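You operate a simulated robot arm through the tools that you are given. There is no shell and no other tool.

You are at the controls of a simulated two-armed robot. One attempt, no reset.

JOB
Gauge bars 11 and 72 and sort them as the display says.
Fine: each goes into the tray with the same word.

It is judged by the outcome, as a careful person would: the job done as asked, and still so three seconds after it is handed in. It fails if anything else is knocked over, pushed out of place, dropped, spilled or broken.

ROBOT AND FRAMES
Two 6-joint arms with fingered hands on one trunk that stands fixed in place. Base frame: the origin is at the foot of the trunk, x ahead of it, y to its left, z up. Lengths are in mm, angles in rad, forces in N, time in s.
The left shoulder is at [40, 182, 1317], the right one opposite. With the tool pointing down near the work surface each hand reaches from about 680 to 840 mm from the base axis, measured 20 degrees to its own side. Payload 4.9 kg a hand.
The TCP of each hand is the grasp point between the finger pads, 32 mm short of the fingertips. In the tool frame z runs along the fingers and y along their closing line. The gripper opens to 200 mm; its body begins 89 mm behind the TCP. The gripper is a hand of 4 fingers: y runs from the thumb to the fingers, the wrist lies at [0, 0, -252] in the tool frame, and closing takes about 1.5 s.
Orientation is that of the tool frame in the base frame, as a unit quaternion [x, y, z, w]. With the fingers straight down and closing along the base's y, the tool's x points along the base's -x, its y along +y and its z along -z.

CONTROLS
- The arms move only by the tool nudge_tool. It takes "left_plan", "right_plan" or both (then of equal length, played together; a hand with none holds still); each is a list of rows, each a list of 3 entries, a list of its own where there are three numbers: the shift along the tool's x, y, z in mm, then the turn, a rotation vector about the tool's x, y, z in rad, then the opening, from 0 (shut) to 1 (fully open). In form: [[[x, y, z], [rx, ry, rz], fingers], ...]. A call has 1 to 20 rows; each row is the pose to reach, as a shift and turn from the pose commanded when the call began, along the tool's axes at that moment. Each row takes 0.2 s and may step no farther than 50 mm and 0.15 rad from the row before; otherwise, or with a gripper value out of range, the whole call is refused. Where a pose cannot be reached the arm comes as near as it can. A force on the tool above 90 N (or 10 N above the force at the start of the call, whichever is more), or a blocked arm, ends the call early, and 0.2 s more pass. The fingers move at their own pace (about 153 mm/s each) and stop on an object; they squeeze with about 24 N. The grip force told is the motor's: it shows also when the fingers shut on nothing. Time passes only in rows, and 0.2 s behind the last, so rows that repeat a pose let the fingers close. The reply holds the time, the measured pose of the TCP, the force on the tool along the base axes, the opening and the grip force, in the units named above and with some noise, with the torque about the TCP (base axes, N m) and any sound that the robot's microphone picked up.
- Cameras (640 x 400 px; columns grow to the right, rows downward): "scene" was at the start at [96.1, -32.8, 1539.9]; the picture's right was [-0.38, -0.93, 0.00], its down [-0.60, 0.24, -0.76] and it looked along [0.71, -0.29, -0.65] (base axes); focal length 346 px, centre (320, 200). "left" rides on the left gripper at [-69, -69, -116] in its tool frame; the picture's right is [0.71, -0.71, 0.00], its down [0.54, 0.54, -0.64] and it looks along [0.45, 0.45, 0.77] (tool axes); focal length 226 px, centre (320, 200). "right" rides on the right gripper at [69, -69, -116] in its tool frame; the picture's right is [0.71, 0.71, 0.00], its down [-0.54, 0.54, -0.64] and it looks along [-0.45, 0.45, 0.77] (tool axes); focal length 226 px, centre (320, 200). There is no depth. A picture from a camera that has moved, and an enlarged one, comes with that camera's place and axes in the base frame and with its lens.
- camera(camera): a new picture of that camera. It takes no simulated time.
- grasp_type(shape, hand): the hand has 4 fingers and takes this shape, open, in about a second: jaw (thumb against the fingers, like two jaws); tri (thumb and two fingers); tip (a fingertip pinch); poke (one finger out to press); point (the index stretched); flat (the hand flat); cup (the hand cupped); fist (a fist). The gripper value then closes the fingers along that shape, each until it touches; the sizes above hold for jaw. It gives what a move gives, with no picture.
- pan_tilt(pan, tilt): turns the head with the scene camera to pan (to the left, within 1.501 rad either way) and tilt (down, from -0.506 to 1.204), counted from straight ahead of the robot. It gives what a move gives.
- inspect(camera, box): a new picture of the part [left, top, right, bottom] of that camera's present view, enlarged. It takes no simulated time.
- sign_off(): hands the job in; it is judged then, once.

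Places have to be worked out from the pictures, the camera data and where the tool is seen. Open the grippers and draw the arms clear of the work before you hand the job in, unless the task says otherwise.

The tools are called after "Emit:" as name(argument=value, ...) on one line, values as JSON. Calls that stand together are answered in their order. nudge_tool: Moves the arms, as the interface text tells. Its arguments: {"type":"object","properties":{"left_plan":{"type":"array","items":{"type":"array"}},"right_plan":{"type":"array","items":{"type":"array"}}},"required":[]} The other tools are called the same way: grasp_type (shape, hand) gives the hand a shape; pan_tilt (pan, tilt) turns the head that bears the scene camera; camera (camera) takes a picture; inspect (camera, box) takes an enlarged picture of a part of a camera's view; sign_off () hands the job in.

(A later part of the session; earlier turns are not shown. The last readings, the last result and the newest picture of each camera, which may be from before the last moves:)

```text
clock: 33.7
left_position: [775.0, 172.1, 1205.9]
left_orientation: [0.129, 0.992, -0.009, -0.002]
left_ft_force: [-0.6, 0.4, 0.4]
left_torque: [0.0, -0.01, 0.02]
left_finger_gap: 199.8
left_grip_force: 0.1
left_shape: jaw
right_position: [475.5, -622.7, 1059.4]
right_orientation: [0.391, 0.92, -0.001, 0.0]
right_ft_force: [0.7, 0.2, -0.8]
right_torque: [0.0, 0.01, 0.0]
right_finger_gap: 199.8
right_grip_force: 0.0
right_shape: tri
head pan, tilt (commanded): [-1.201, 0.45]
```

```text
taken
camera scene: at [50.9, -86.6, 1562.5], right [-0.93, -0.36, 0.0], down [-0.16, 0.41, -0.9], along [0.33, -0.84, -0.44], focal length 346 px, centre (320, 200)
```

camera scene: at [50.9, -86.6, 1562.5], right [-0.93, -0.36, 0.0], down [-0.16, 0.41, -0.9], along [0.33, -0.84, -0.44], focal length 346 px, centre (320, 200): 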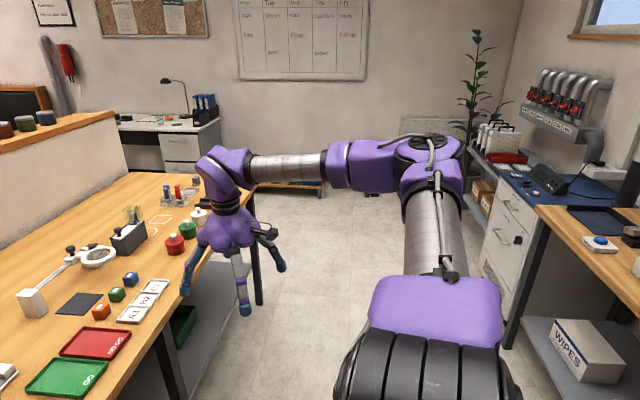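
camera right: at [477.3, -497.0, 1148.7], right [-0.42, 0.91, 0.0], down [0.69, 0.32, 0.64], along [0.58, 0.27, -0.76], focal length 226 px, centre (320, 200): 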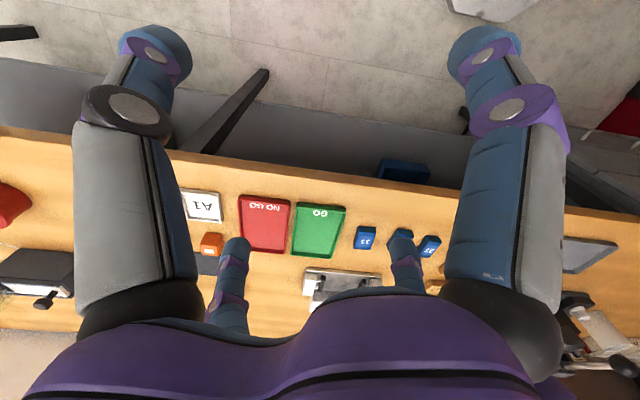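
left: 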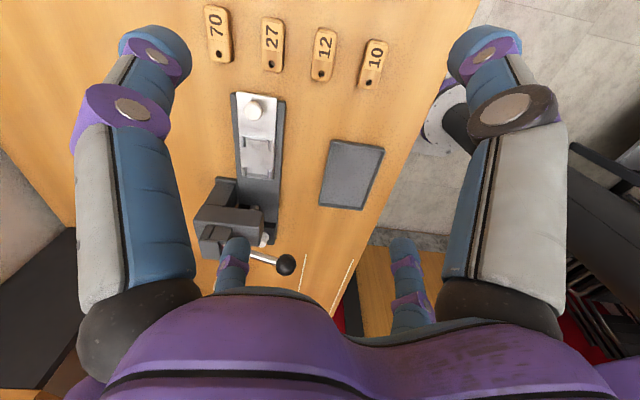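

The picture confirms the model: the upper arm now points almost straight sideways with the elbow axis vertical. I creep a little further to the boundary in small steps.

Emit:
nudge_tool(right_plan=[[[5, -10, -1], [0, 0, 0], 1], [[10, -20, -2], [0, 0, 0], 1], [[15, -30, -3], [0, 0, 0], 1], [[20, -40, -4], [0, 0, 0], 1]])

Emit:
camera(camera="scene")

```text
clock: 34.7
left_position: [776.1, 171.9, 1206.8]
left_orientation: [0.129, 0.992, -0.01, -0.002]
left_ft_force: [-0.2, 0.1, -0.3]
left_torque: [-0.01, 0.0, 0.0]
left_finger_gap: 200.1
left_grip_force: 0.0
left_shape: jaw
right_position: [475.2, -620.7, 1057.8]
right_orientation: [0.391, 0.92, 0.0, -0.001]
right_ft_force: [-0.3, -0.2, -0.7]
right_torque: [-0.02, 0.02, 0.0]
right_finger_gap: 200.1
right_grip_force: 0.0
right_shape: tri
right hand out of reach, approached as far as the arm can: row 1, 2, 3, 4
head pan, tilt (commanded): [-1.201, 0.45]
```

```text
taken
camera scene: at [50.8, -86.6, 1562.5], right [-0.93, -0.36, 0.0], down [-0.16, 0.41, -0.9], along [0.33, -0.84, -0.44], focal length 346 px, centre (320, 200)
```

scene: 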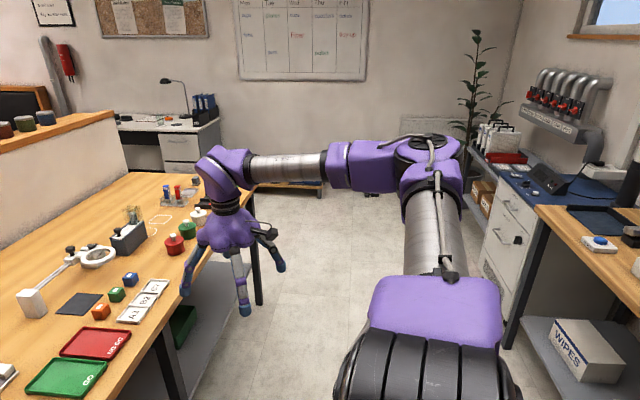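

It's at a boundary here. Now I move straight down 100 mm with a slight inward component, and check whether the elbow drops below the shoulder line.

Emit:
nudge_tool(right_plan=[[[1, 1, 25], [0, 0, 0], 1], [[3, 3, 50], [0, 0, 0], 1], [[6, 6, 75], [0, 0, 0], 1], [[11, 11, 100], [0, 0, 0], 1]])

Emit:
camera(camera="scene")

```text
clock: 35.7
left_position: [774.9, 171.8, 1206.4]
left_orientation: [0.13, 0.991, -0.009, -0.002]
left_ft_force: [-0.8, 0.0, -0.7]
left_torque: [0.02, -0.01, 0.0]
left_finger_gap: 199.9
left_grip_force: 0.1
left_shape: jaw
right_position: [477.1, -606.8, 958.9]
right_orientation: [0.391, 0.92, 0.001, 0.0]
right_ft_force: [0.5, -0.5, 0.2]
right_torque: [0.02, -0.01, 0.0]
right_finger_gap: 200.0
right_grip_force: 0.1
right_shape: tri
head pan, tilt (commanded): [-1.201, 0.45]
```

```text
taken
camera scene: at [50.8, -86.7, 1562.5], right [-0.93, -0.36, 0.0], down [-0.16, 0.41, -0.9], along [0.33, -0.84, -0.44], focal length 346 px, centre (320, 200)
```

scene: 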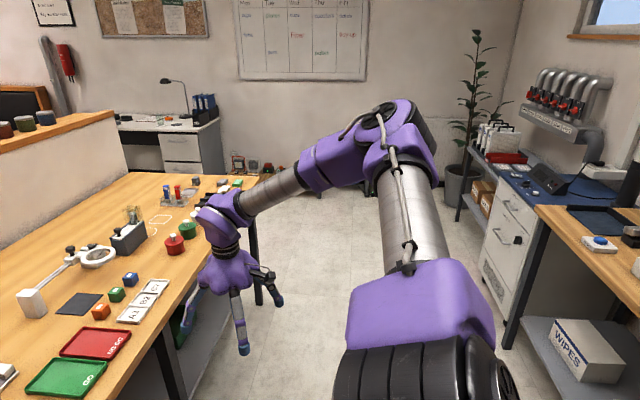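

That took the elbow-up side again because the last step was too small past the singular point. I go back up along the boundary and will cross it with larger downward steps while pushing lightly against the boundary.

Emit:
nudge_tool(right_plan=[[[0, -5, -48], [0, 0, 0], 1], [[0, -11, -96], [0, 0, 0], 1], [[0, -16, -144], [0, 0, 0], 1], [[0, -22, -191], [0, 0, 0], 1]])

Emit:
camera(camera="scene")

```text
clock: 36.7
left_position: [775.8, 173.3, 1206.8]
left_orientation: [0.13, 0.991, -0.011, -0.002]
left_ft_force: [1.0, 1.7, -0.3]
left_torque: [-0.1, -0.01, 0.04]
left_finger_gap: 200.0
left_grip_force: 0.0
left_shape: jaw
right_position: [463.8, -618.3, 1150.6]
right_orientation: [0.39, 0.921, 0.0, 0.0]
right_ft_force: [0.4, -0.3, 1.0]
right_torque: [-0.1, 0.04, -0.02]
right_finger_gap: 199.8
right_grip_force: 0.0
right_shape: tri
right hand out of reach, approached as far as the arm can: row 2, 3, 4
head pan, tilt (commanded): [-1.201, 0.45]
```

```text
taken
camera scene: at [50.5, -85.1, 1562.6], right [-0.93, -0.36, 0.0], down [-0.16, 0.4, -0.9], along [0.33, -0.84, -0.43], focal length 346 px, centre (320, 200)
```

scene: 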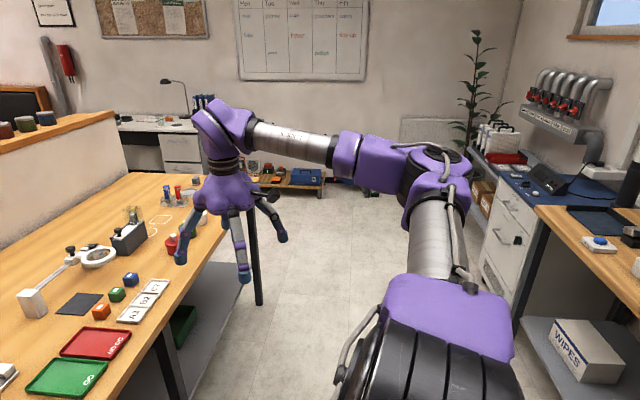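

The wrist is now above the shoulder line and still at the boundary. I descend in near-50 mm steps pressing the boundary, then turn inward once past it.

Emit:
nudge_tool(right_plan=[[[-6, 0, 49], [0, 0, 0], 1], [[-7, 0, 98], [0, 0, 0], 1], [[-8, 14, 145], [0, 0, 0], 1], [[0, 19, 190], [0, 0, 0], 1], [[9, 25, 233], [0, 0, 0], 1]])

Emit:
camera(camera="scene")

```text
clock: 37.9
left_position: [776.2, 171.2, 1205.9]
left_orientation: [0.13, 0.991, -0.009, -0.002]
left_ft_force: [-0.6, -0.5, -1.1]
left_torque: [0.07, -0.01, -0.02]
left_finger_gap: 200.1
left_grip_force: 0.1
left_shape: jaw
right_position: [477.7, -596.8, 915.2]
right_orientation: [0.392, 0.92, 0.0, 0.0]
right_ft_force: [1.0, 0.0, 0.0]
right_torque: [0.06, -0.05, 0.03]
right_finger_gap: 199.9
right_grip_force: 0.0
right_shape: tri
right hand out of reach, approached as far as the arm can: row 2
head pan, tilt (commanded): [-1.201, 0.45]
```

```text
taken
camera scene: at [51.0, -87.4, 1562.4], right [-0.93, -0.36, 0.0], down [-0.16, 0.41, -0.9], along [0.33, -0.84, -0.44], focal length 346 px, centre (320, 200)
```

scene: 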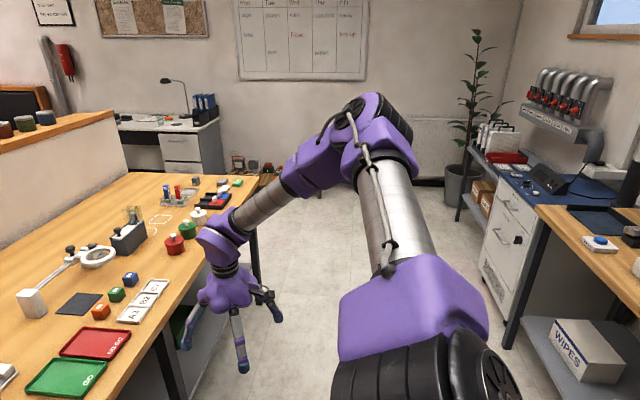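

The solver still prefers elbow-up, probably because of a forearm-roll limit with the tool pointing down. I turn the tool to face forward first (so the wrist roll is free at the crossing), beginning with the yaw.

Emit:
nudge_tool(right_plan=[[[-5, 5, -25], [0, 0, -0.135], 1], [[-10, 10, -49], [0, 0, -0.27], 1], [[-16, 14, -73], [0, 0, -0.405], 1], [[-21, 19, -97], [0, 0, -0.54], 1], [[-26, 24, -121], [0, 0, -0.675], 1], [[-31, 28, -145], [0, 0, -0.81], 1]])

```text
clock: 39.3
left_position: [775.5, 171.5, 1206.3]
left_orientation: [0.131, 0.991, -0.009, -0.002]
left_ft_force: [1.2, -0.6, 0.4]
left_torque: [0.0, 0.02, 0.0]
left_finger_gap: 200.3
left_grip_force: 0.1
left_shape: jaw
right_position: [518.6, -598.8, 1064.3]
right_orientation: [-0.004, 1.0, 0.0, 0.0]
right_ft_force: [0.6, -0.6, 1.2]
right_torque: [0.0, 0.0, -0.04]
right_finger_gap: 199.9
right_grip_force: 0.1
right_shape: tri
head pan, tilt (commanded): [-1.201, 0.45]
```

Yaw done: the tool's x is along -x. Next I pitch the tool forward to nearly horizontal while keeping the wrist in place.

Emit:
nudge_tool(right_plan=[[[-37.7, 0, -2.8], [0, -0.15, 0], 1], [[-74.5, 0, -11.3], [0, -0.3, 0], 1], [[-109.6, 0, -25.1], [0, -0.45, 0], 1], [[-142.3, 0, -44], [0, -0.6, 0], 1], [[-171.8, 0, -67.6], [0, -0.75, 0], 1], [[-197.4, 0, -95.4], [0, -0.9, 0], 1], [[-218.6, 0, -126.6], [0, -1.05, 0], 1], [[-234.9, 0, -160.7], [0, -1.2, 0], 1], [[-245.9, 0, -196.8], [0, -1.35, 0], 1]])

Emit:
camera(camera="scene")

```text
clock: 41.3
left_position: [775.0, 170.2, 1206.7]
left_orientation: [0.13, 0.991, -0.01, -0.002]
left_ft_force: [-0.6, 0.9, -0.5]
left_torque: [-0.02, 0.0, 0.03]
left_finger_gap: 199.9
left_grip_force: 0.0
left_shape: jaw
right_position: [762.3, -595.4, 1260.2]
right_orientation: [-0.003, 0.78, 0.001, 0.625]
right_ft_force: [0.3, 0.5, 0.2]
right_torque: [0.01, 0.0, 0.0]
right_finger_gap: 200.0
right_grip_force: 0.1
right_shape: tri
right hand out of reach, approached as far as the arm can: row 8
head pan, tilt (commanded): [-1.201, 0.45]
```

```text
taken
camera scene: at [51.0, -86.6, 1562.5], right [-0.93, -0.36, 0.0], down [-0.16, 0.41, -0.9], along [0.33, -0.84, -0.44], focal length 346 px, centre (320, 200)
```

scene: 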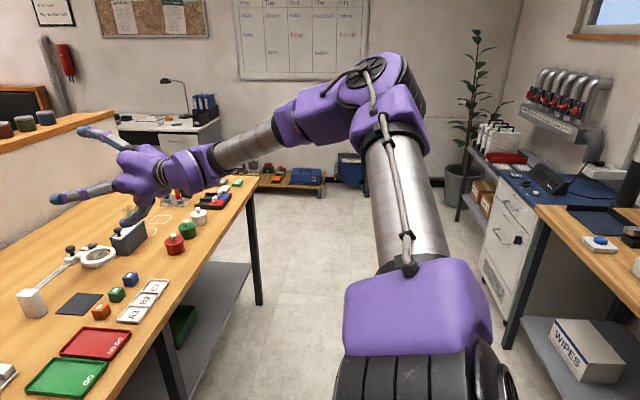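

The tool now points forward with the elbow still up. I repeat the crossing: up to the boundary, then down past it in near-50 mm steps with the tool horizontal.

Emit:
nudge_tool(right_plan=[[[-24.8, -9.3, -23.2], [0, 0, 0], 1], [[-49.6, -18.7, -46.5], [0, 0, 0], 1], [[-74.5, -28, -69.8], [0, 0, 0], 1], [[-27.7, -28, -54.9], [0, 0, 0], 1], [[19.9, -28, -43.3], [0, 0, 0], 1], [[63.5, -19, -23.3], [0, 0, 0], 1], [[107.8, -10, -15.5], [0, 0, 0], 1], [[152.1, 1, -7.7], [0, 0, 0], 1]])

Emit:
camera(camera="scene")

```text
clock: 43.1
left_position: [775.5, 170.9, 1205.8]
left_orientation: [0.129, 0.992, -0.009, -0.001]
left_ft_force: [-0.1, -0.8, -0.2]
left_torque: [0.03, -0.02, -0.01]
left_finger_gap: 199.9
left_grip_force: 0.0
left_shape: jaw
right_position: [722.0, -599.7, 1115.0]
right_orientation: [-0.005, 0.782, -0.001, 0.623]
right_ft_force: [-0.9, 4.0, -7.3]
right_torque: [0.05, -0.84, -0.38]
right_finger_gap: 200.1
right_grip_force: 0.1
right_shape: tri
right hand out of reach, approached as far as the arm can: row 2, 3, 6
head pan, tilt (commanded): [-1.201, 0.45]
```

```text
taken
camera scene: at [51.2, -87.6, 1562.4], right [-0.93, -0.36, 0.0], down [-0.16, 0.41, -0.9], along [0.33, -0.84, -0.44], focal length 346 px, centre (320, 200)
```

scene: 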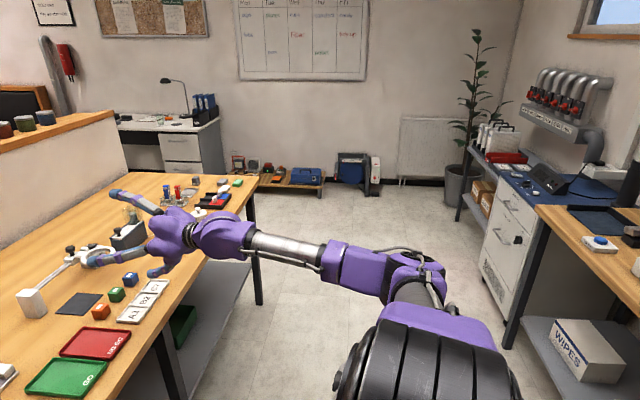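

The elbow has now dropped below the shoulder line - the branch switched. I move the wrist forward and inward to a central position above the table, still with the tool forward.

Emit:
nudge_tool(right_plan=[[[-25.6, 33.3, 15.5], [0, 0, 0], 1], [[-51.2, 66.7, 30.9], [0, 0, 0], 1], [[-76.8, 100, 46.3], [0, 0, 0], 1], [[-102.5, 133.3, 61.8], [0, 0, 0], 1], [[-128, 166.7, 77.2], [0, 0, 0], 1], [[-153.7, 200, 92.7], [0, 0, 0], 1]])

Emit:
camera(camera="scene")

```text
clock: 44.5
left_position: [775.2, 172.9, 1206.6]
left_orientation: [0.129, 0.992, -0.009, -0.002]
left_ft_force: [0.6, 0.5, 0.1]
left_torque: [-0.01, 0.01, 0.07]
left_finger_gap: 200.1
left_grip_force: 0.1
left_shape: jaw
right_position: [847.3, -394.6, 1243.0]
right_orientation: [-0.003, 0.78, 0.001, 0.626]
right_ft_force: [0.3, -0.7, 0.9]
right_torque: [-0.02, -0.03, -0.01]
right_finger_gap: 200.0
right_grip_force: 0.0
right_shape: tri
head pan, tilt (commanded): [-1.201, 0.45]
```

```text
taken
camera scene: at [50.7, -86.6, 1562.5], right [-0.93, -0.36, 0.0], down [-0.16, 0.41, -0.9], along [0.33, -0.84, -0.44], focal length 346 px, centre (320, 200)
```

scene: 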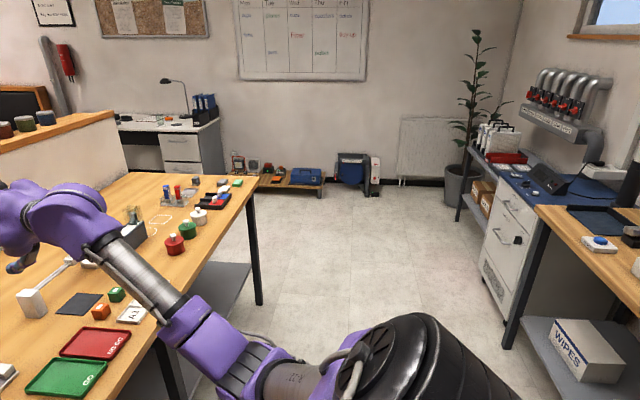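

The right hand is now over the work area in the working branch. I swing the tool down to vertical while moving to about (700, -300, 1058), then return the head to the work area.

Emit:
nudge_tool(right_plan=[[[34.1, 10.6, 7.5], [0, 0.15, 0], 1], [[67.2, 21.1, 9.4], [0, 0.3, 0], 1], [[98.5, 31.7, 6], [0, 0.45, 0], 1], [[127.5, 42.2, -2.5], [0, 0.6, 0], 1], [[153.2, 52.8, -15.7], [0, 0.75, 0], 1], [[175.1, 63.3, -33.1], [0, 0.9, 0], 1], [[192.5, 73.9, -53.9], [0, 1.05, 0], 1], [[205, 84.4, -77.5], [0, 1.2, 0], 1], [[212.3, 95, -103.2], [0, 1.35, 0], 1]])

Emit:
pan_tilt(pan=-0.386, tilt=0.705)

Emit:
camera(camera="scene")

Emit:
camera(camera="right")

```text
clock: 46.5
left_position: [773.8, 171.5, 1205.5]
left_orientation: [0.13, 0.992, -0.01, -0.001]
left_ft_force: [-0.3, -0.2, -0.3]
left_torque: [0.01, -0.04, 0.04]
left_finger_gap: 199.8
left_grip_force: 0.1
left_shape: jaw
right_position: [730.2, -304.7, 1038.6]
right_orientation: [-0.003, 1.0, 0.0, 0.0]
right_ft_force: [-0.8, 0.2, 0.0]
right_torque: [-0.02, -0.02, 0.03]
right_finger_gap: 200.1
right_grip_force: 0.1
right_shape: tri
right hand out of reach, approached as far as the arm can: row 9
head pan, tilt (commanded): [-1.201, 0.45]
```

```text
clock: 47.6
left_position: [776.4, 171.0, 1207.1]
left_orientation: [0.129, 0.992, -0.009, -0.002]
left_ft_force: [0.6, 0.1, 0.3]
left_torque: [0.03, 0.03, -0.01]
left_finger_gap: 199.8
left_grip_force: 0.0
left_shape: jaw
right_position: [730.2, -304.8, 1037.9]
right_orientation: [-0.003, 1.0, 0.0, 0.0]
right_ft_force: [0.4, -0.3, 0.2]
right_torque: [0.03, 0.01, 0.01]
right_finger_gap: 200.0
right_grip_force: 0.1
right_shape: tri
head pan, tilt (commanded): [-0.386, 0.705]
```

```text
taken
camera scene: at [96.1, -32.9, 1539.9], right [-0.38, -0.93, 0.0], down [-0.6, 0.24, -0.76], along [0.71, -0.29, -0.65], focal length 346 px, centre (320, 200)
```

scene: 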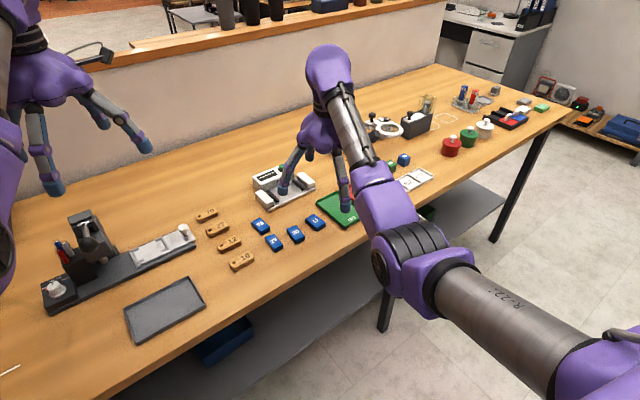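

```text
taken
camera right: at [661.8, -374.1, 1152.9], right [-0.71, 0.7, 0.0], down [0.54, 0.55, 0.64], along [0.45, 0.46, -0.77], focal length 226 px, centre (320, 200)
```

right: 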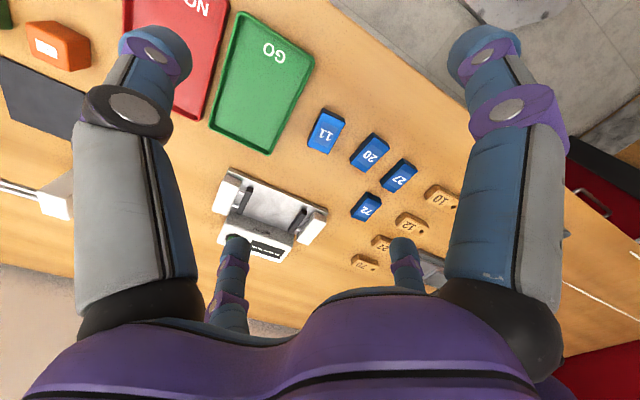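

The right hand is now tool-down at (730, -305, 1038) with a clear view. I zoom the right camera on the gauge and the bars to measure them precisely.

Emit:
inspect(camera="right", box=[205, 155, 335, 265])

Emit:
inspect(camera="right", box=[295, 95, 425, 225])

Emit:
inspect(camera="scene", box=[240, 155, 330, 260])

```text
3.64 times, centred on (270, 210) of right
camera zoom: at [661.8, -374.1, 1152.9], right [-0.71, 0.7, 0.0], down [0.54, 0.55, 0.64], along [0.45, 0.46, -0.77], focal length 822 px, centre (502, 164)
```

zoom: 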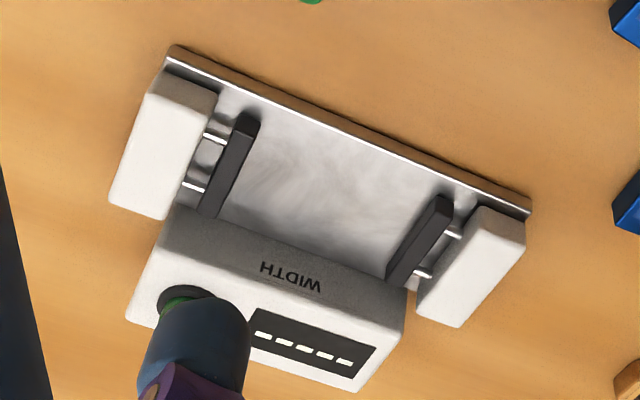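

```text
3.08 times, centred on (360, 160) of right
camera zoom: at [661.8, -374.1, 1152.9], right [-0.71, 0.7, 0.0], down [0.54, 0.55, 0.64], along [0.45, 0.46, -0.77], focal length 696 px, centre (197, 323)
```

zoom: 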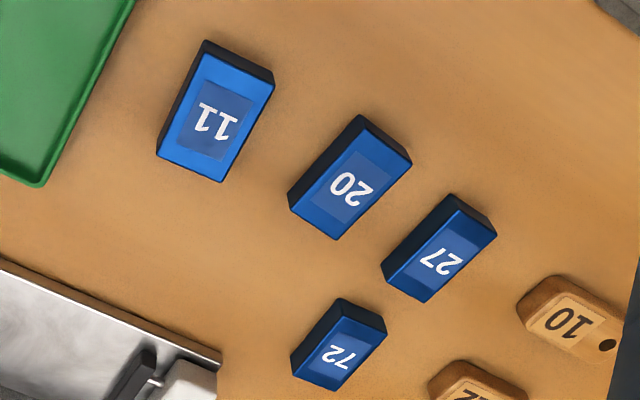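

```text
3.81 times, centred on (285, 208) of scene
camera zoom: at [96.1, -32.9, 1539.9], right [-0.38, -0.93, 0.0], down [-0.6, 0.24, -0.76], along [0.71, -0.29, -0.65], focal length 1318 px, centre (453, 171)
```

zoom: 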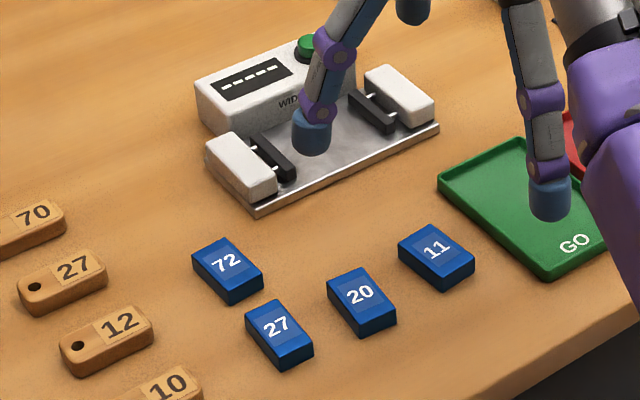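

Cross-checked positions: bar 11 at (743, -282) long axis about 19°, bar 72 at (784, -138) about 15°, bars about 50x30x15 mm on table z 860; gauge jaws centred at (900, -249), axis about 16.5°, gap about 84 mm, plate top about 868. I set the tip pinch, align yaw to the gauge and test reach in front of it at a safe height.

Emit:
grasp_type(shape="tip", hand="right")

Emit:
nudge_tool(right_plan=[[[-42, 14, 8], [0, 0, -0.1], 0.2], [[-84, 28, 16], [0, 0, -0.2], 0.2], [[-126.6, 43, 24], [0, 0, -0.282], 0.2], [[-126.6, 43, 24], [0, 0, -0.282], 0.2], [[-126.6, 43, 24], [0, 0, -0.282], 0.2], [[-126.6, 43, 24], [0, 0, -0.282], 0.2]])

Emit:
camera(camera="scene")

Emit:
camera(camera="right")

```text
clock: 48.5
left_position: [775.9, 171.7, 1206.4]
left_orientation: [0.13, 0.992, -0.01, -0.002]
left_ft_force: [-0.9, 0.0, 0.8]
left_torque: [0.01, 0.02, 0.01]
left_finger_gap: 200.1
left_grip_force: 0.0
left_shape: jaw
right_position: [729.7, -305.3, 1036.8]
right_orientation: [-0.003, 1.0, 0.0, 0.001]
right_ft_force: [-0.4, 0.9, -0.2]
right_torque: [-0.01, 0.02, -0.03]
right_finger_gap: 200.0
right_grip_force: 0.1
right_shape: tip
head pan, tilt (commanded): [-0.386, 0.705]
```

```text
clock: 49.9
left_position: [775.6, 170.1, 1205.9]
left_orientation: [0.129, 0.992, -0.01, -0.002]
left_ft_force: [0.3, -0.4, 0.8]
left_torque: [0.01, 0.04, 0.01]
left_finger_gap: 199.8
left_grip_force: 0.0
left_shape: jaw
right_position: [813.4, -270.0, 1017.6]
right_orientation: [-0.144, 0.99, 0.0, 0.0]
right_ft_force: [-0.7, -0.3, -0.1]
right_torque: [0.03, 0.0, 0.0]
right_finger_gap: 40.3
right_grip_force: 0.2
right_shape: tip
right hand out of reach, approached as far as the arm can: row 3, 4, 5, 6
head pan, tilt (commanded): [-0.386, 0.705]
```

```text
taken
camera scene: at [96.7, -32.9, 1539.8], right [-0.38, -0.93, 0.0], down [-0.6, 0.24, -0.76], along [0.71, -0.29, -0.65], focal length 346 px, centre (320, 200)
```

scene: 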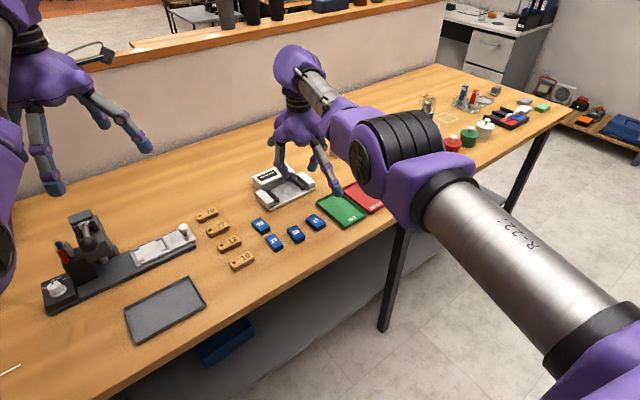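

```text
taken
camera right: at [766.5, -355.5, 1132.2], right [-0.88, 0.48, 0.0], down [0.36, 0.67, 0.64], along [0.31, 0.57, -0.77], focal length 226 px, centre (320, 200)
```

right: 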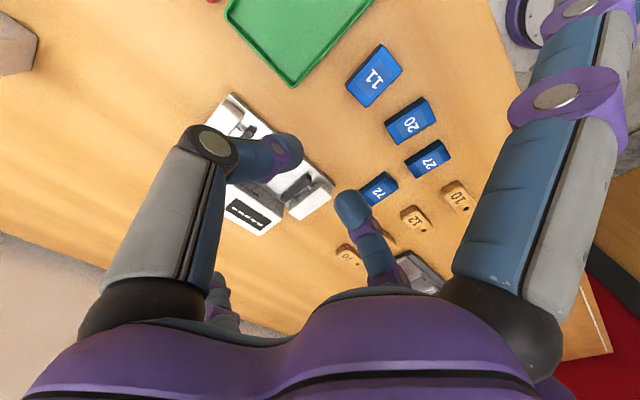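

The forward limit is about 780 mm shoulder-to-wrist, so the gauge needs roughly a 15° forward tilt; I'll grip each bar near its near end so the fingers stay in front of the gauge jaws. Now I move above bar 11 with a 12° tilt and matching yaw.

Emit:
nudge_tool(right_plan=[[[32, 2.5, 17.5], [-0.0015, -0.07, -0.014], 0.2], [[63.5, 5, 35], [-0.003, -0.14, -0.028], 0.2], [[95.1, 7.5, 52.6], [-0.0044, -0.21, -0.042], 0.2]])

Emit:
camera(camera="scene")

Emit:
camera(camera="right")

```text
clock: 50.7
left_position: [774.2, 171.4, 1206.7]
left_orientation: [0.13, 0.991, -0.01, -0.002]
left_ft_force: [-0.4, 0.0, -0.4]
left_torque: [0.04, -0.03, 0.0]
left_finger_gap: 199.8
left_grip_force: 0.1
left_shape: jaw
right_position: [722.3, -290.1, 965.0]
right_orientation: [-0.164, 0.981, 0.018, 0.105]
right_ft_force: [1.4, -0.8, 9.9]
right_torque: [-0.17, 0.19, 0.04]
right_finger_gap: 40.1
right_grip_force: 0.0
right_shape: tip
head pan, tilt (commanded): [-0.386, 0.705]
```

```text
taken
camera scene: at [95.3, -32.3, 1539.9], right [-0.38, -0.93, 0.0], down [-0.6, 0.24, -0.76], along [0.71, -0.29, -0.65], focal length 346 px, centre (320, 200)
```

scene: 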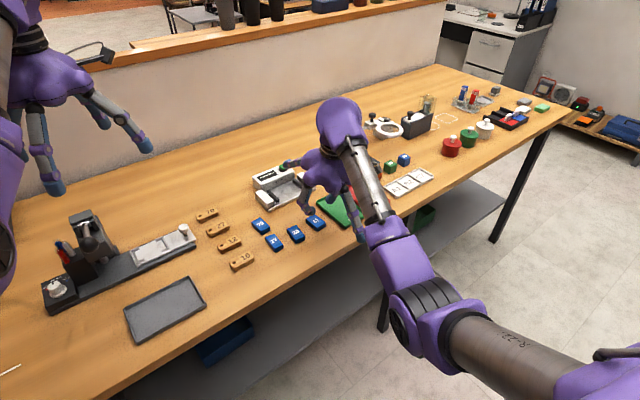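

```text
taken
camera right: at [658.0, -385.4, 1063.1], right [-0.88, 0.44, -0.15], down [0.2, 0.64, 0.74], along [0.43, 0.63, -0.65], focal length 226 px, centre (320, 200)
```

right: 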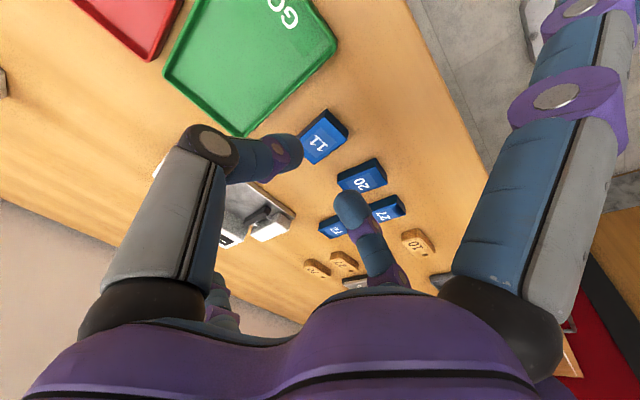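

The tool is at 12° tilt, yaw 19°, aligned with bar 11 to within a millimetre, gap 40 mm. I descend 68 mm straight down with a 3 mm shift left (away from the tray) and look.

Emit:
nudge_tool(right_plan=[[[5, 3, 24], [0, 0, 0], 0.2], [[9.8, 3, 45], [0, 0, 0], 0.2], [[12.5, 3, 58], [0, 0, 0], 0.2], [[14.4, 3, 66.5], [0, 0, 0], 0.2]])

Emit:
camera(camera="right")

Emit:
inspect(camera="scene", box=[250, 130, 410, 260])

```text
clock: 51.7
left_position: [774.3, 171.9, 1206.2]
left_orientation: [0.129, 0.992, -0.01, -0.002]
left_ft_force: [-0.7, -0.1, -0.6]
left_torque: [0.01, -0.01, -0.01]
left_finger_gap: 200.0
left_grip_force: 0.0
left_shape: jaw
right_position: [720.2, -287.5, 896.4]
right_orientation: [-0.164, 0.981, 0.017, 0.104]
right_ft_force: [-0.4, 1.4, 0.8]
right_torque: [0.01, 0.03, -0.03]
right_finger_gap: 40.2
right_grip_force: 0.1
right_shape: tip
head pan, tilt (commanded): [-0.386, 0.705]
```

```text
taken
camera right: at [656.2, -381.7, 994.6], right [-0.88, 0.44, -0.15], down [0.2, 0.64, 0.74], along [0.42, 0.63, -0.65], focal length 226 px, centre (320, 200)
```

right: 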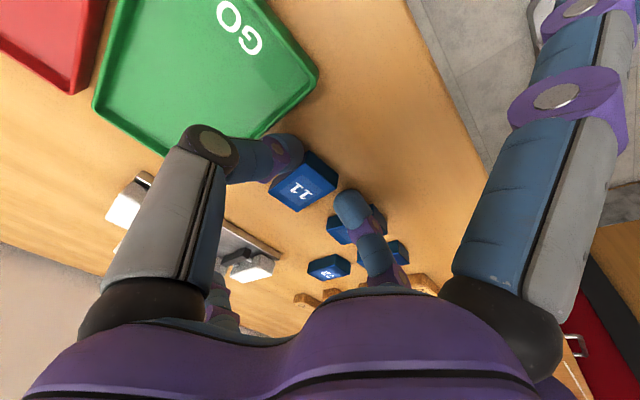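

```text
3.08 times, centred on (330, 195) of scene
camera zoom: at [96.0, -32.7, 1539.9], right [-0.38, -0.93, 0.0], down [-0.6, 0.24, -0.76], along [0.71, -0.29, -0.65], focal length 1064 px, centre (289, 215)
```

zoom: 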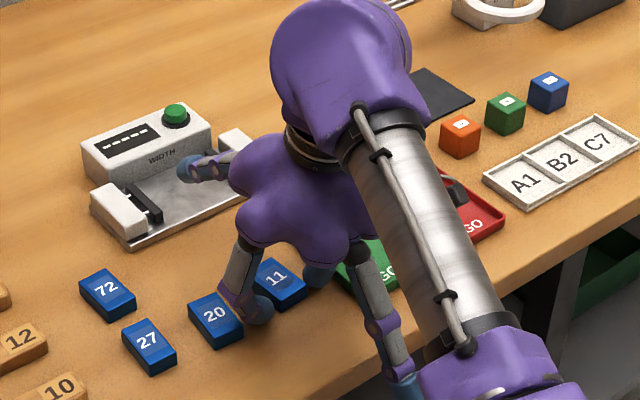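

No contact forces. I zoom in on the fingertips to check clearance to bar 20 and the tray before closing.

Emit:
inspect(camera="right", box=[230, 100, 430, 280])

Emit:
inspect(camera="scene", box=[290, 190, 350, 245])

```text
2.22 times, centred on (330, 190) of right
camera zoom: at [656.2, -381.7, 994.6], right [-0.88, 0.44, -0.15], down [0.2, 0.64, 0.74], along [0.42, 0.63, -0.65], focal length 502 px, centre (298, 222)
```

zoom: 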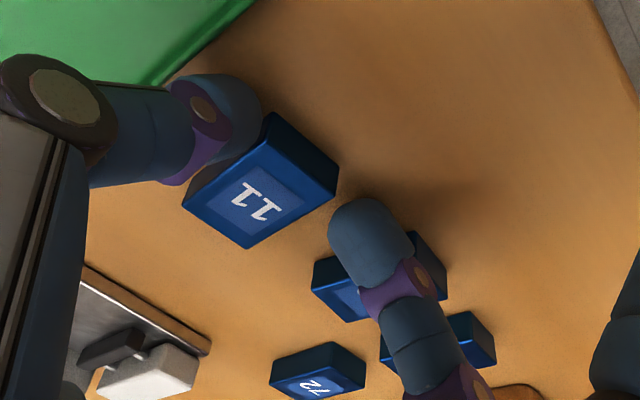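

```text
7.27 times, centred on (320, 218) of scene
camera zoom: at [96.0, -32.7, 1539.9], right [-0.38, -0.93, 0.0], down [-0.6, 0.24, -0.76], along [0.71, -0.29, -0.65], focal length 2515 px, centre (320, 73)
```

zoom: 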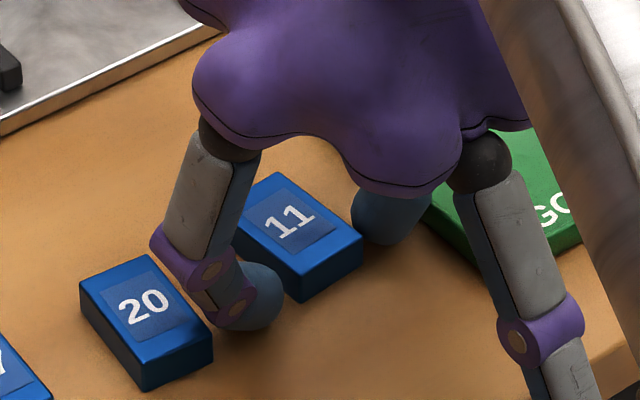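

Both fingertips straddle bar 11 near its near end with clearance to bar 20 and the tray. I shift 2 mm forward and close the pinch.

Emit:
nudge_tool(right_plan=[[[-2, 0, 0], [0, 0, 0], 0.2], [[-2, 0, 0], [0, 0, 0], 0.1], [[-2, 0, 0], [0, 0, 0], 0.1], [[-2, 0, 0], [0, 0, 0], 0.1], [[-2, 0, 0], [0, 0, 0], 0.1], [[-2, 0, 0], [0, 0, 0], 0.1]])

Emit:
inspect(camera="right", box=[230, 100, 430, 280])

Emit:
inspect(camera="scene", box=[290, 190, 350, 245])

```text
clock: 53.1
left_position: [775.7, 171.4, 1206.4]
left_orientation: [0.13, 0.991, -0.01, -0.003]
left_ft_force: [-0.7, 1.2, 0.6]
left_torque: [-0.01, 0.01, -0.02]
left_finger_gap: 199.9
left_grip_force: 0.0
left_shape: jaw
right_position: [721.8, -286.5, 897.1]
right_orientation: [-0.164, 0.981, 0.018, 0.103]
right_ft_force: [0.1, 0.5, -0.3]
right_torque: [-0.01, 0.02, -0.02]
right_finger_gap: 25.7
right_grip_force: 24.5
right_shape: tip
head pan, tilt (commanded): [-0.386, 0.705]
```

```text
2.22 times, centred on (330, 190) of right
camera zoom: at [657.7, -381.4, 994.9], right [-0.88, 0.44, -0.15], down [0.2, 0.64, 0.74], along [0.42, 0.63, -0.65], focal length 502 px, centre (298, 222)
```

zoom: 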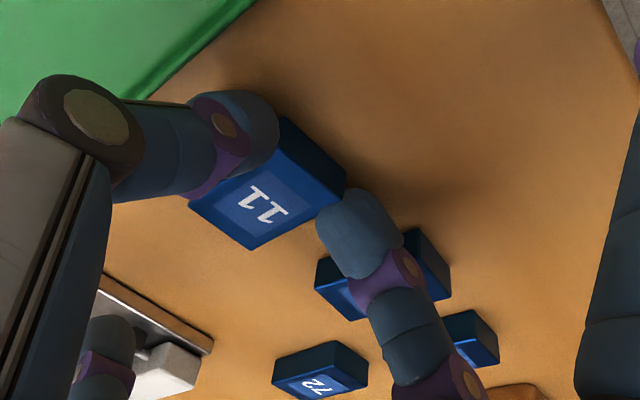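

```text
7.27 times, centred on (320, 218) of scene
camera zoom: at [96.1, -32.8, 1539.8], right [-0.38, -0.93, 0.0], down [-0.6, 0.24, -0.76], along [0.71, -0.29, -0.65], focal length 2515 px, centre (320, 73)
```

zoom: 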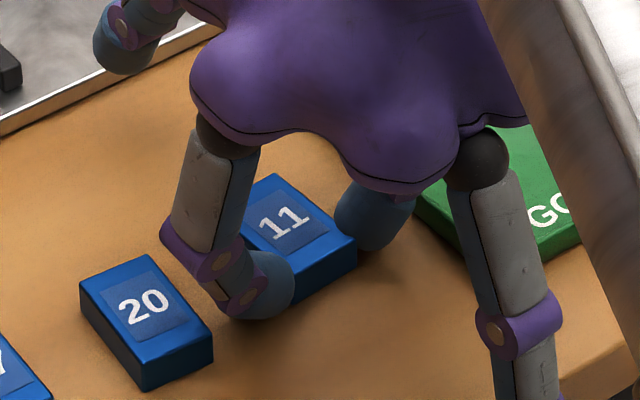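

Gripped (gap 25.7 mm, 24.5 N). I lift straight up 40 mm and check the bar comes along.

Emit:
nudge_tool(right_plan=[[[-4.2, 0, -19.6], [0, 0, 0], 0.1], [[-8.5, 0, -39.1], [0, 0, 0], 0.1], [[-8.5, 0, -39.1], [0, 0, 0], 0.1]])

Emit:
camera(camera="right")

Emit:
inspect(camera="scene", box=[260, 150, 360, 245])

```text
clock: 53.9
left_position: [775.5, 171.5, 1205.5]
left_orientation: [0.13, 0.991, -0.009, -0.003]
left_ft_force: [0.2, 0.4, 0.0]
left_torque: [0.01, 0.01, 0.0]
left_finger_gap: 199.9
left_grip_force: 0.1
left_shape: jaw
right_position: [721.9, -285.7, 935.8]
right_orientation: [-0.163, 0.981, 0.017, 0.103]
right_ft_force: [-0.3, 1.2, -0.7]
right_torque: [-0.02, 0.05, 0.03]
right_finger_gap: 26.4
right_grip_force: 23.7
right_shape: tip
head pan, tilt (commanded): [-0.386, 0.705]
```

```text
taken
camera right: at [657.4, -381.0, 1035.3], right [-0.88, 0.44, -0.15], down [0.2, 0.64, 0.74], along [0.42, 0.63, -0.65], focal length 226 px, centre (320, 200)
```

right: 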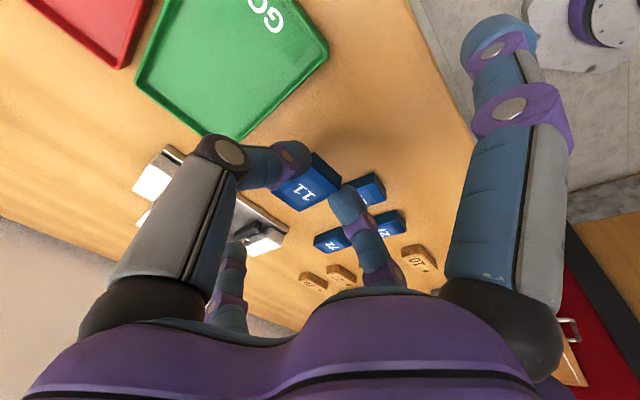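

```text
4.21 times, centred on (310, 198) of scene
camera zoom: at [96.1, -32.8, 1539.8], right [-0.38, -0.93, 0.0], down [-0.6, 0.24, -0.76], along [0.71, -0.29, -0.65], focal length 1456 px, centre (362, 210)
```

zoom: 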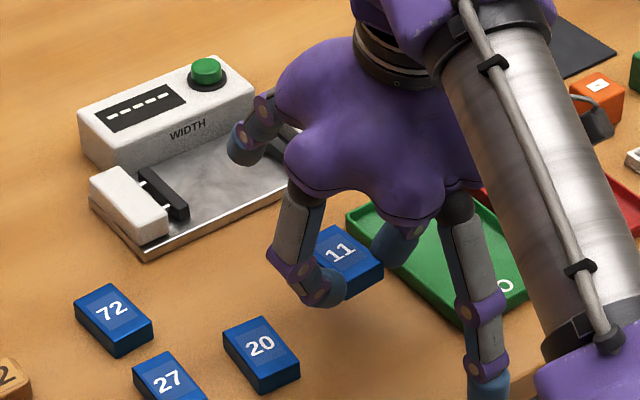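

The bar is up and level. Before going to the gauge I measure where the near-side spread finger really ends, since it limits the tilt.

Emit:
inspect(camera="scene", box=[320, 210, 380, 260])

```text
8.00 times, centred on (350, 235) of scene
camera zoom: at [96.1, -32.8, 1539.8], right [-0.38, -0.93, 0.0], down [-0.6, 0.24, -0.76], along [0.71, -0.29, -0.65], focal length 2767 px, centre (80, -80)
```

zoom: 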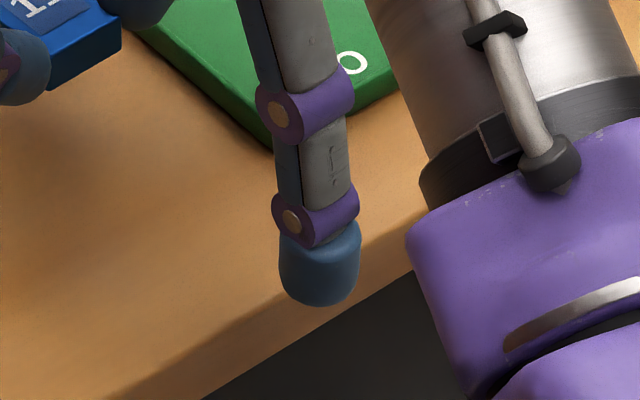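

The near spread finger ends at tool (124, 0, 23), which would hit the table at the tilt I need at the gauge. I lower the bar to just above the table and test whether a slightly larger opening command retracts the spread fingers while keeping the grip.

Emit:
nudge_tool(right_plan=[[[3.8, 0, 17.6], [0, 0, 0], 0.1], [[7.8, 0, 36.2], [0, 0, 0], 0.1], [[7.8, 0, 36.2], [0, 0, 0], 0.115], [[7.8, 0, 36.2], [0, 0, 0], 0.115], [[7.8, 0, 36.2], [0, 0, 0], 0.125], [[7.8, 0, 36.2], [0, 0, 0], 0.125], [[7.8, 0, 36.2], [0, 0, 0], 0.125]])

Emit:
camera(camera="right")

```text
clock: 55.5
left_position: [775.4, 172.7, 1206.0]
left_orientation: [0.13, 0.992, -0.009, -0.003]
left_ft_force: [-0.5, -0.2, 1.1]
left_torque: [0.01, 0.03, -0.02]
left_finger_gap: 200.1
left_grip_force: 0.1
left_shape: jaw
right_position: [720.9, -286.6, 900.0]
right_orientation: [-0.164, 0.981, 0.018, 0.103]
right_ft_force: [0.0, 0.4, -1.3]
right_torque: [0.02, 0.02, 0.0]
right_finger_gap: 26.2
right_grip_force: 23.9
right_shape: tip
head pan, tilt (commanded): [-0.386, 0.705]
```

```text
taken
camera right: at [657.7, -381.3, 998.6], right [-0.88, 0.44, -0.15], down [0.2, 0.64, 0.74], along [0.42, 0.63, -0.65], focal length 226 px, centre (320, 200)
```

right: 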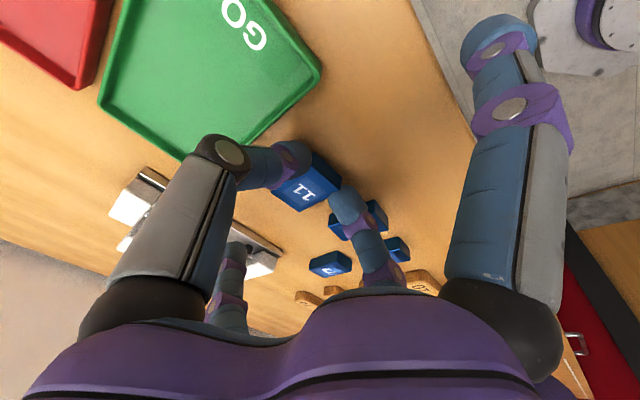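

The bigger command doesn't retract the spread fingers, so crosswise pinching won't fit at the gauge. I put bar 11 back down here and will re-grip it lengthwise (spread fingers then lie to the sides); lower 3 mm, open, and rise.

Emit:
nudge_tool(right_plan=[[[0.6, 0, 2.5], [0, 0, 0], 0.125], [[0.6, 0, 2.9], [0, 0, 0], 0.125], [[0.6, 0, 2.9], [0, 0, 0], 0.2], [[0.6, 0, 2.9], [0, 0, 0], 0.2], [[0.6, 0, 2.9], [0, 0, 0], 0.2], [[-6, 0, -26], [0, 0, 0], 0.2], [[-14, 0, -64], [0, 0, 0], 0.2]])

Emit:
inspect(camera="scene", box=[260, 150, 360, 245])

Emit:
camera(camera="right")

```text
clock: 57.1
left_position: [775.0, 171.5, 1206.2]
left_orientation: [0.129, 0.992, -0.01, -0.001]
left_ft_force: [0.4, 0.7, -0.1]
left_torque: [-0.01, 0.0, 0.01]
left_finger_gap: 199.8
left_grip_force: 0.0
left_shape: jaw
right_position: [721.0, -286.9, 966.1]
right_orientation: [-0.164, 0.981, 0.017, 0.104]
right_ft_force: [-0.6, -0.6, 0.5]
right_torque: [0.0, -0.05, 0.01]
right_finger_gap: 39.6
right_grip_force: 0.1
right_shape: tip
head pan, tilt (commanded): [-0.386, 0.705]
```

```text
4.21 times, centred on (310, 198) of scene
camera zoom: at [96.0, -32.7, 1539.9], right [-0.38, -0.93, 0.0], down [-0.6, 0.24, -0.76], along [0.71, -0.29, -0.65], focal length 1456 px, centre (362, 210)
```

zoom: 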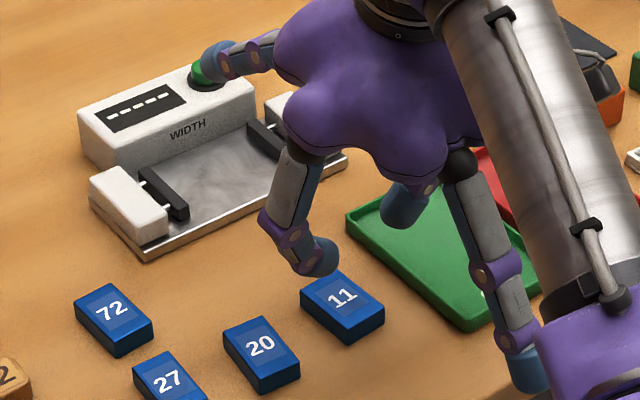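

```text
taken
camera right: at [657.9, -381.6, 1064.2], right [-0.88, 0.44, -0.15], down [0.2, 0.64, 0.74], along [0.42, 0.63, -0.66], focal length 226 px, centre (320, 200)
```

right: 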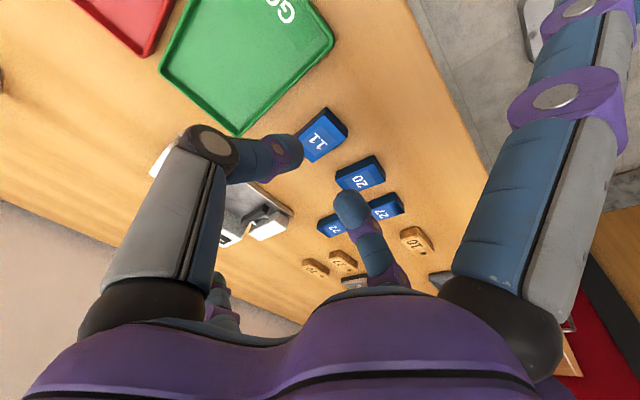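

Bar 11 rests at about (740, -280), angle 16.5°. I bring the tool vertical above it and then rotate the hand about 93° so the pinch lies along the bar's length.

Emit:
nudge_tool(right_plan=[[[-9, 0, 2], [0, 0.107, 0], 0.38], [[-17.4, 0.4, 3.8], [0, 0.213, 0], 0.38]])

Emit:
nudge_tool(right_plan=[[[0, 0, 0], [0, 0, 0.147], 0.38], [[0, 0, 0], [0, 0, 0.294], 0.38], [[0, 0, 0], [0, 0, 0.441], 0.38], [[0, 0, 0], [0, 0, 0.588], 0.38], [[0, 0, 0], [0, 0, 0.735], 0.38], [[0, 0, 0], [0, 0, 0.882], 0.38], [[0, 0, 0], [0, 0, 1.029], 0.38], [[0, 0, 0], [0, 0, 1.176], 0.38], [[0, 0, 0], [0, 0, 1.323], 0.38], [[0, 0, 0], [0, 0, 1.47], 0.38], [[0, 0, 0], [0, 0, 1.618], 0.38]])

Emit:
camera(camera="scene")

Emit:
camera(camera="right")

```text
clock: 57.7
left_position: [775.2, 172.0, 1206.3]
left_orientation: [0.129, 0.992, -0.009, -0.003]
left_ft_force: [-0.7, 0.5, 0.4]
left_torque: [-0.02, 0.0, -0.01]
left_finger_gap: 200.0
left_grip_force: 0.0
left_shape: jaw
right_position: [739.3, -280.3, 965.4]
right_orientation: [-0.165, 0.986, 0.0, -0.003]
right_ft_force: [0.1, -0.1, 0.3]
right_torque: [-0.02, -0.01, 0.01]
right_finger_gap: 75.6
right_grip_force: 0.0
right_shape: tip
head pan, tilt (commanded): [-0.386, 0.705]
```

```text
clock: 60.1
left_position: [775.0, 171.4, 1206.4]
left_orientation: [0.13, 0.992, -0.009, -0.002]
left_ft_force: [0.6, 0.9, 0.0]
left_torque: [0.03, 0.02, 0.0]
left_finger_gap: 200.0
left_grip_force: 0.0
left_shape: jaw
right_position: [739.1, -281.1, 965.2]
right_orientation: [0.602, 0.799, -0.002, -0.001]
right_ft_force: [-0.1, -0.1, -0.7]
right_torque: [0.02, -0.05, 0.03]
right_finger_gap: 75.6
right_grip_force: 0.0
right_shape: tip
head pan, tilt (commanded): [-0.386, 0.705]
```

```text
taken
camera scene: at [96.1, -32.8, 1539.8], right [-0.38, -0.93, 0.0], down [-0.6, 0.24, -0.76], along [0.71, -0.29, -0.65], focal length 346 px, centre (320, 200)
```

scene: 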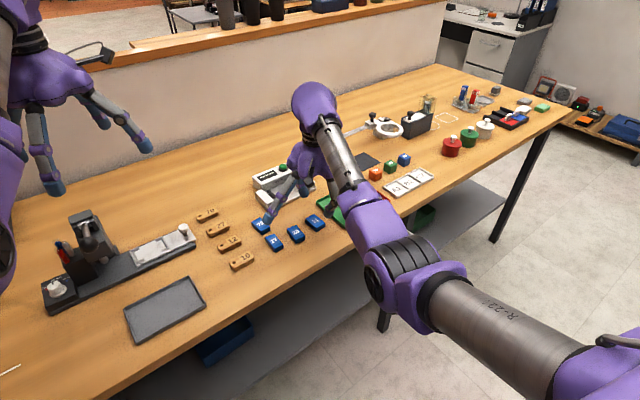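

```text
taken
camera right: at [654.1, -233.4, 1080.9], right [0.48, 0.88, 0.0], down [0.67, -0.37, 0.64], along [0.56, -0.31, -0.77], focal length 226 px, centre (320, 200)
```

right: 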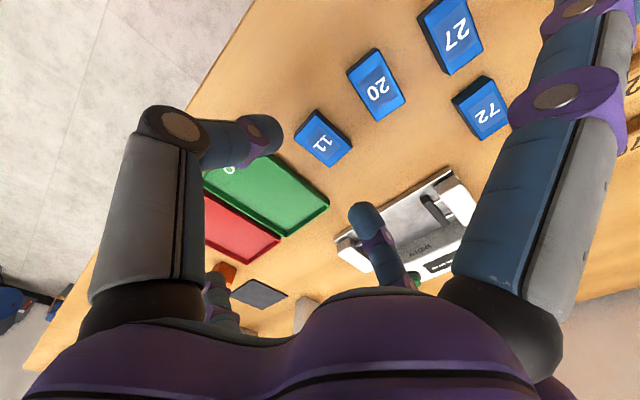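

Orientation is right: closing line along the bar (az 16°), TCP above its centre. I descend to z 898 with a 5° forward tilt, fingers open to 76 mm.

Emit:
nudge_tool(right_plan=[[[0.6, -0.7, 23], [-0.029, 0, 0], 0.38], [[1.2, -1.4, 46], [-0.058, 0, 0], 0.38], [[1.5, -1.8, 58], [-0.087, 0, 0], 0.38], [[1.7, -2, 67.2], [-0.087, 0, 0], 0.38]])

Emit:
camera(camera="right")

Emit:
inspect(camera="scene", box=[270, 170, 350, 250])

```text
clock: 61.1
left_position: [774.8, 172.1, 1207.7]
left_orientation: [0.129, 0.992, -0.009, -0.002]
left_ft_force: [0.7, -0.5, 0.4]
left_torque: [0.0, 0.01, 0.03]
left_finger_gap: 199.4
left_grip_force: 0.0
left_shape: jaw
right_position: [736.9, -278.1, 898.4]
right_orientation: [0.599, 0.8, 0.034, 0.025]
right_ft_force: [0.1, 0.2, 0.1]
right_torque: [0.01, -0.01, -0.03]
right_finger_gap: 75.8
right_grip_force: 0.0
right_shape: tip
head pan, tilt (commanded): [-0.386, 0.705]
```

```text
taken
camera right: at [641.7, -234.9, 1007.3], right [0.48, 0.88, 0.06], down [0.62, -0.38, 0.69], along [0.62, -0.29, -0.72], focal length 226 px, centre (320, 200)
```

right: 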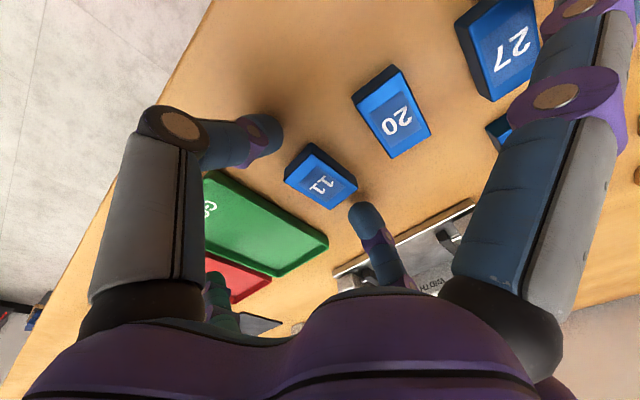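

```text
5.00 times, centred on (310, 210) of scene
camera zoom: at [96.1, -32.8, 1539.9], right [-0.38, -0.93, 0.0], down [-0.6, 0.24, -0.76], along [0.71, -0.29, -0.65], focal length 1729 px, centre (370, 150)
```

zoom: 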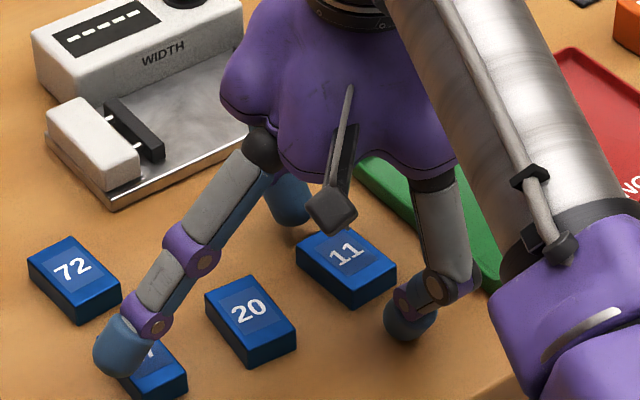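

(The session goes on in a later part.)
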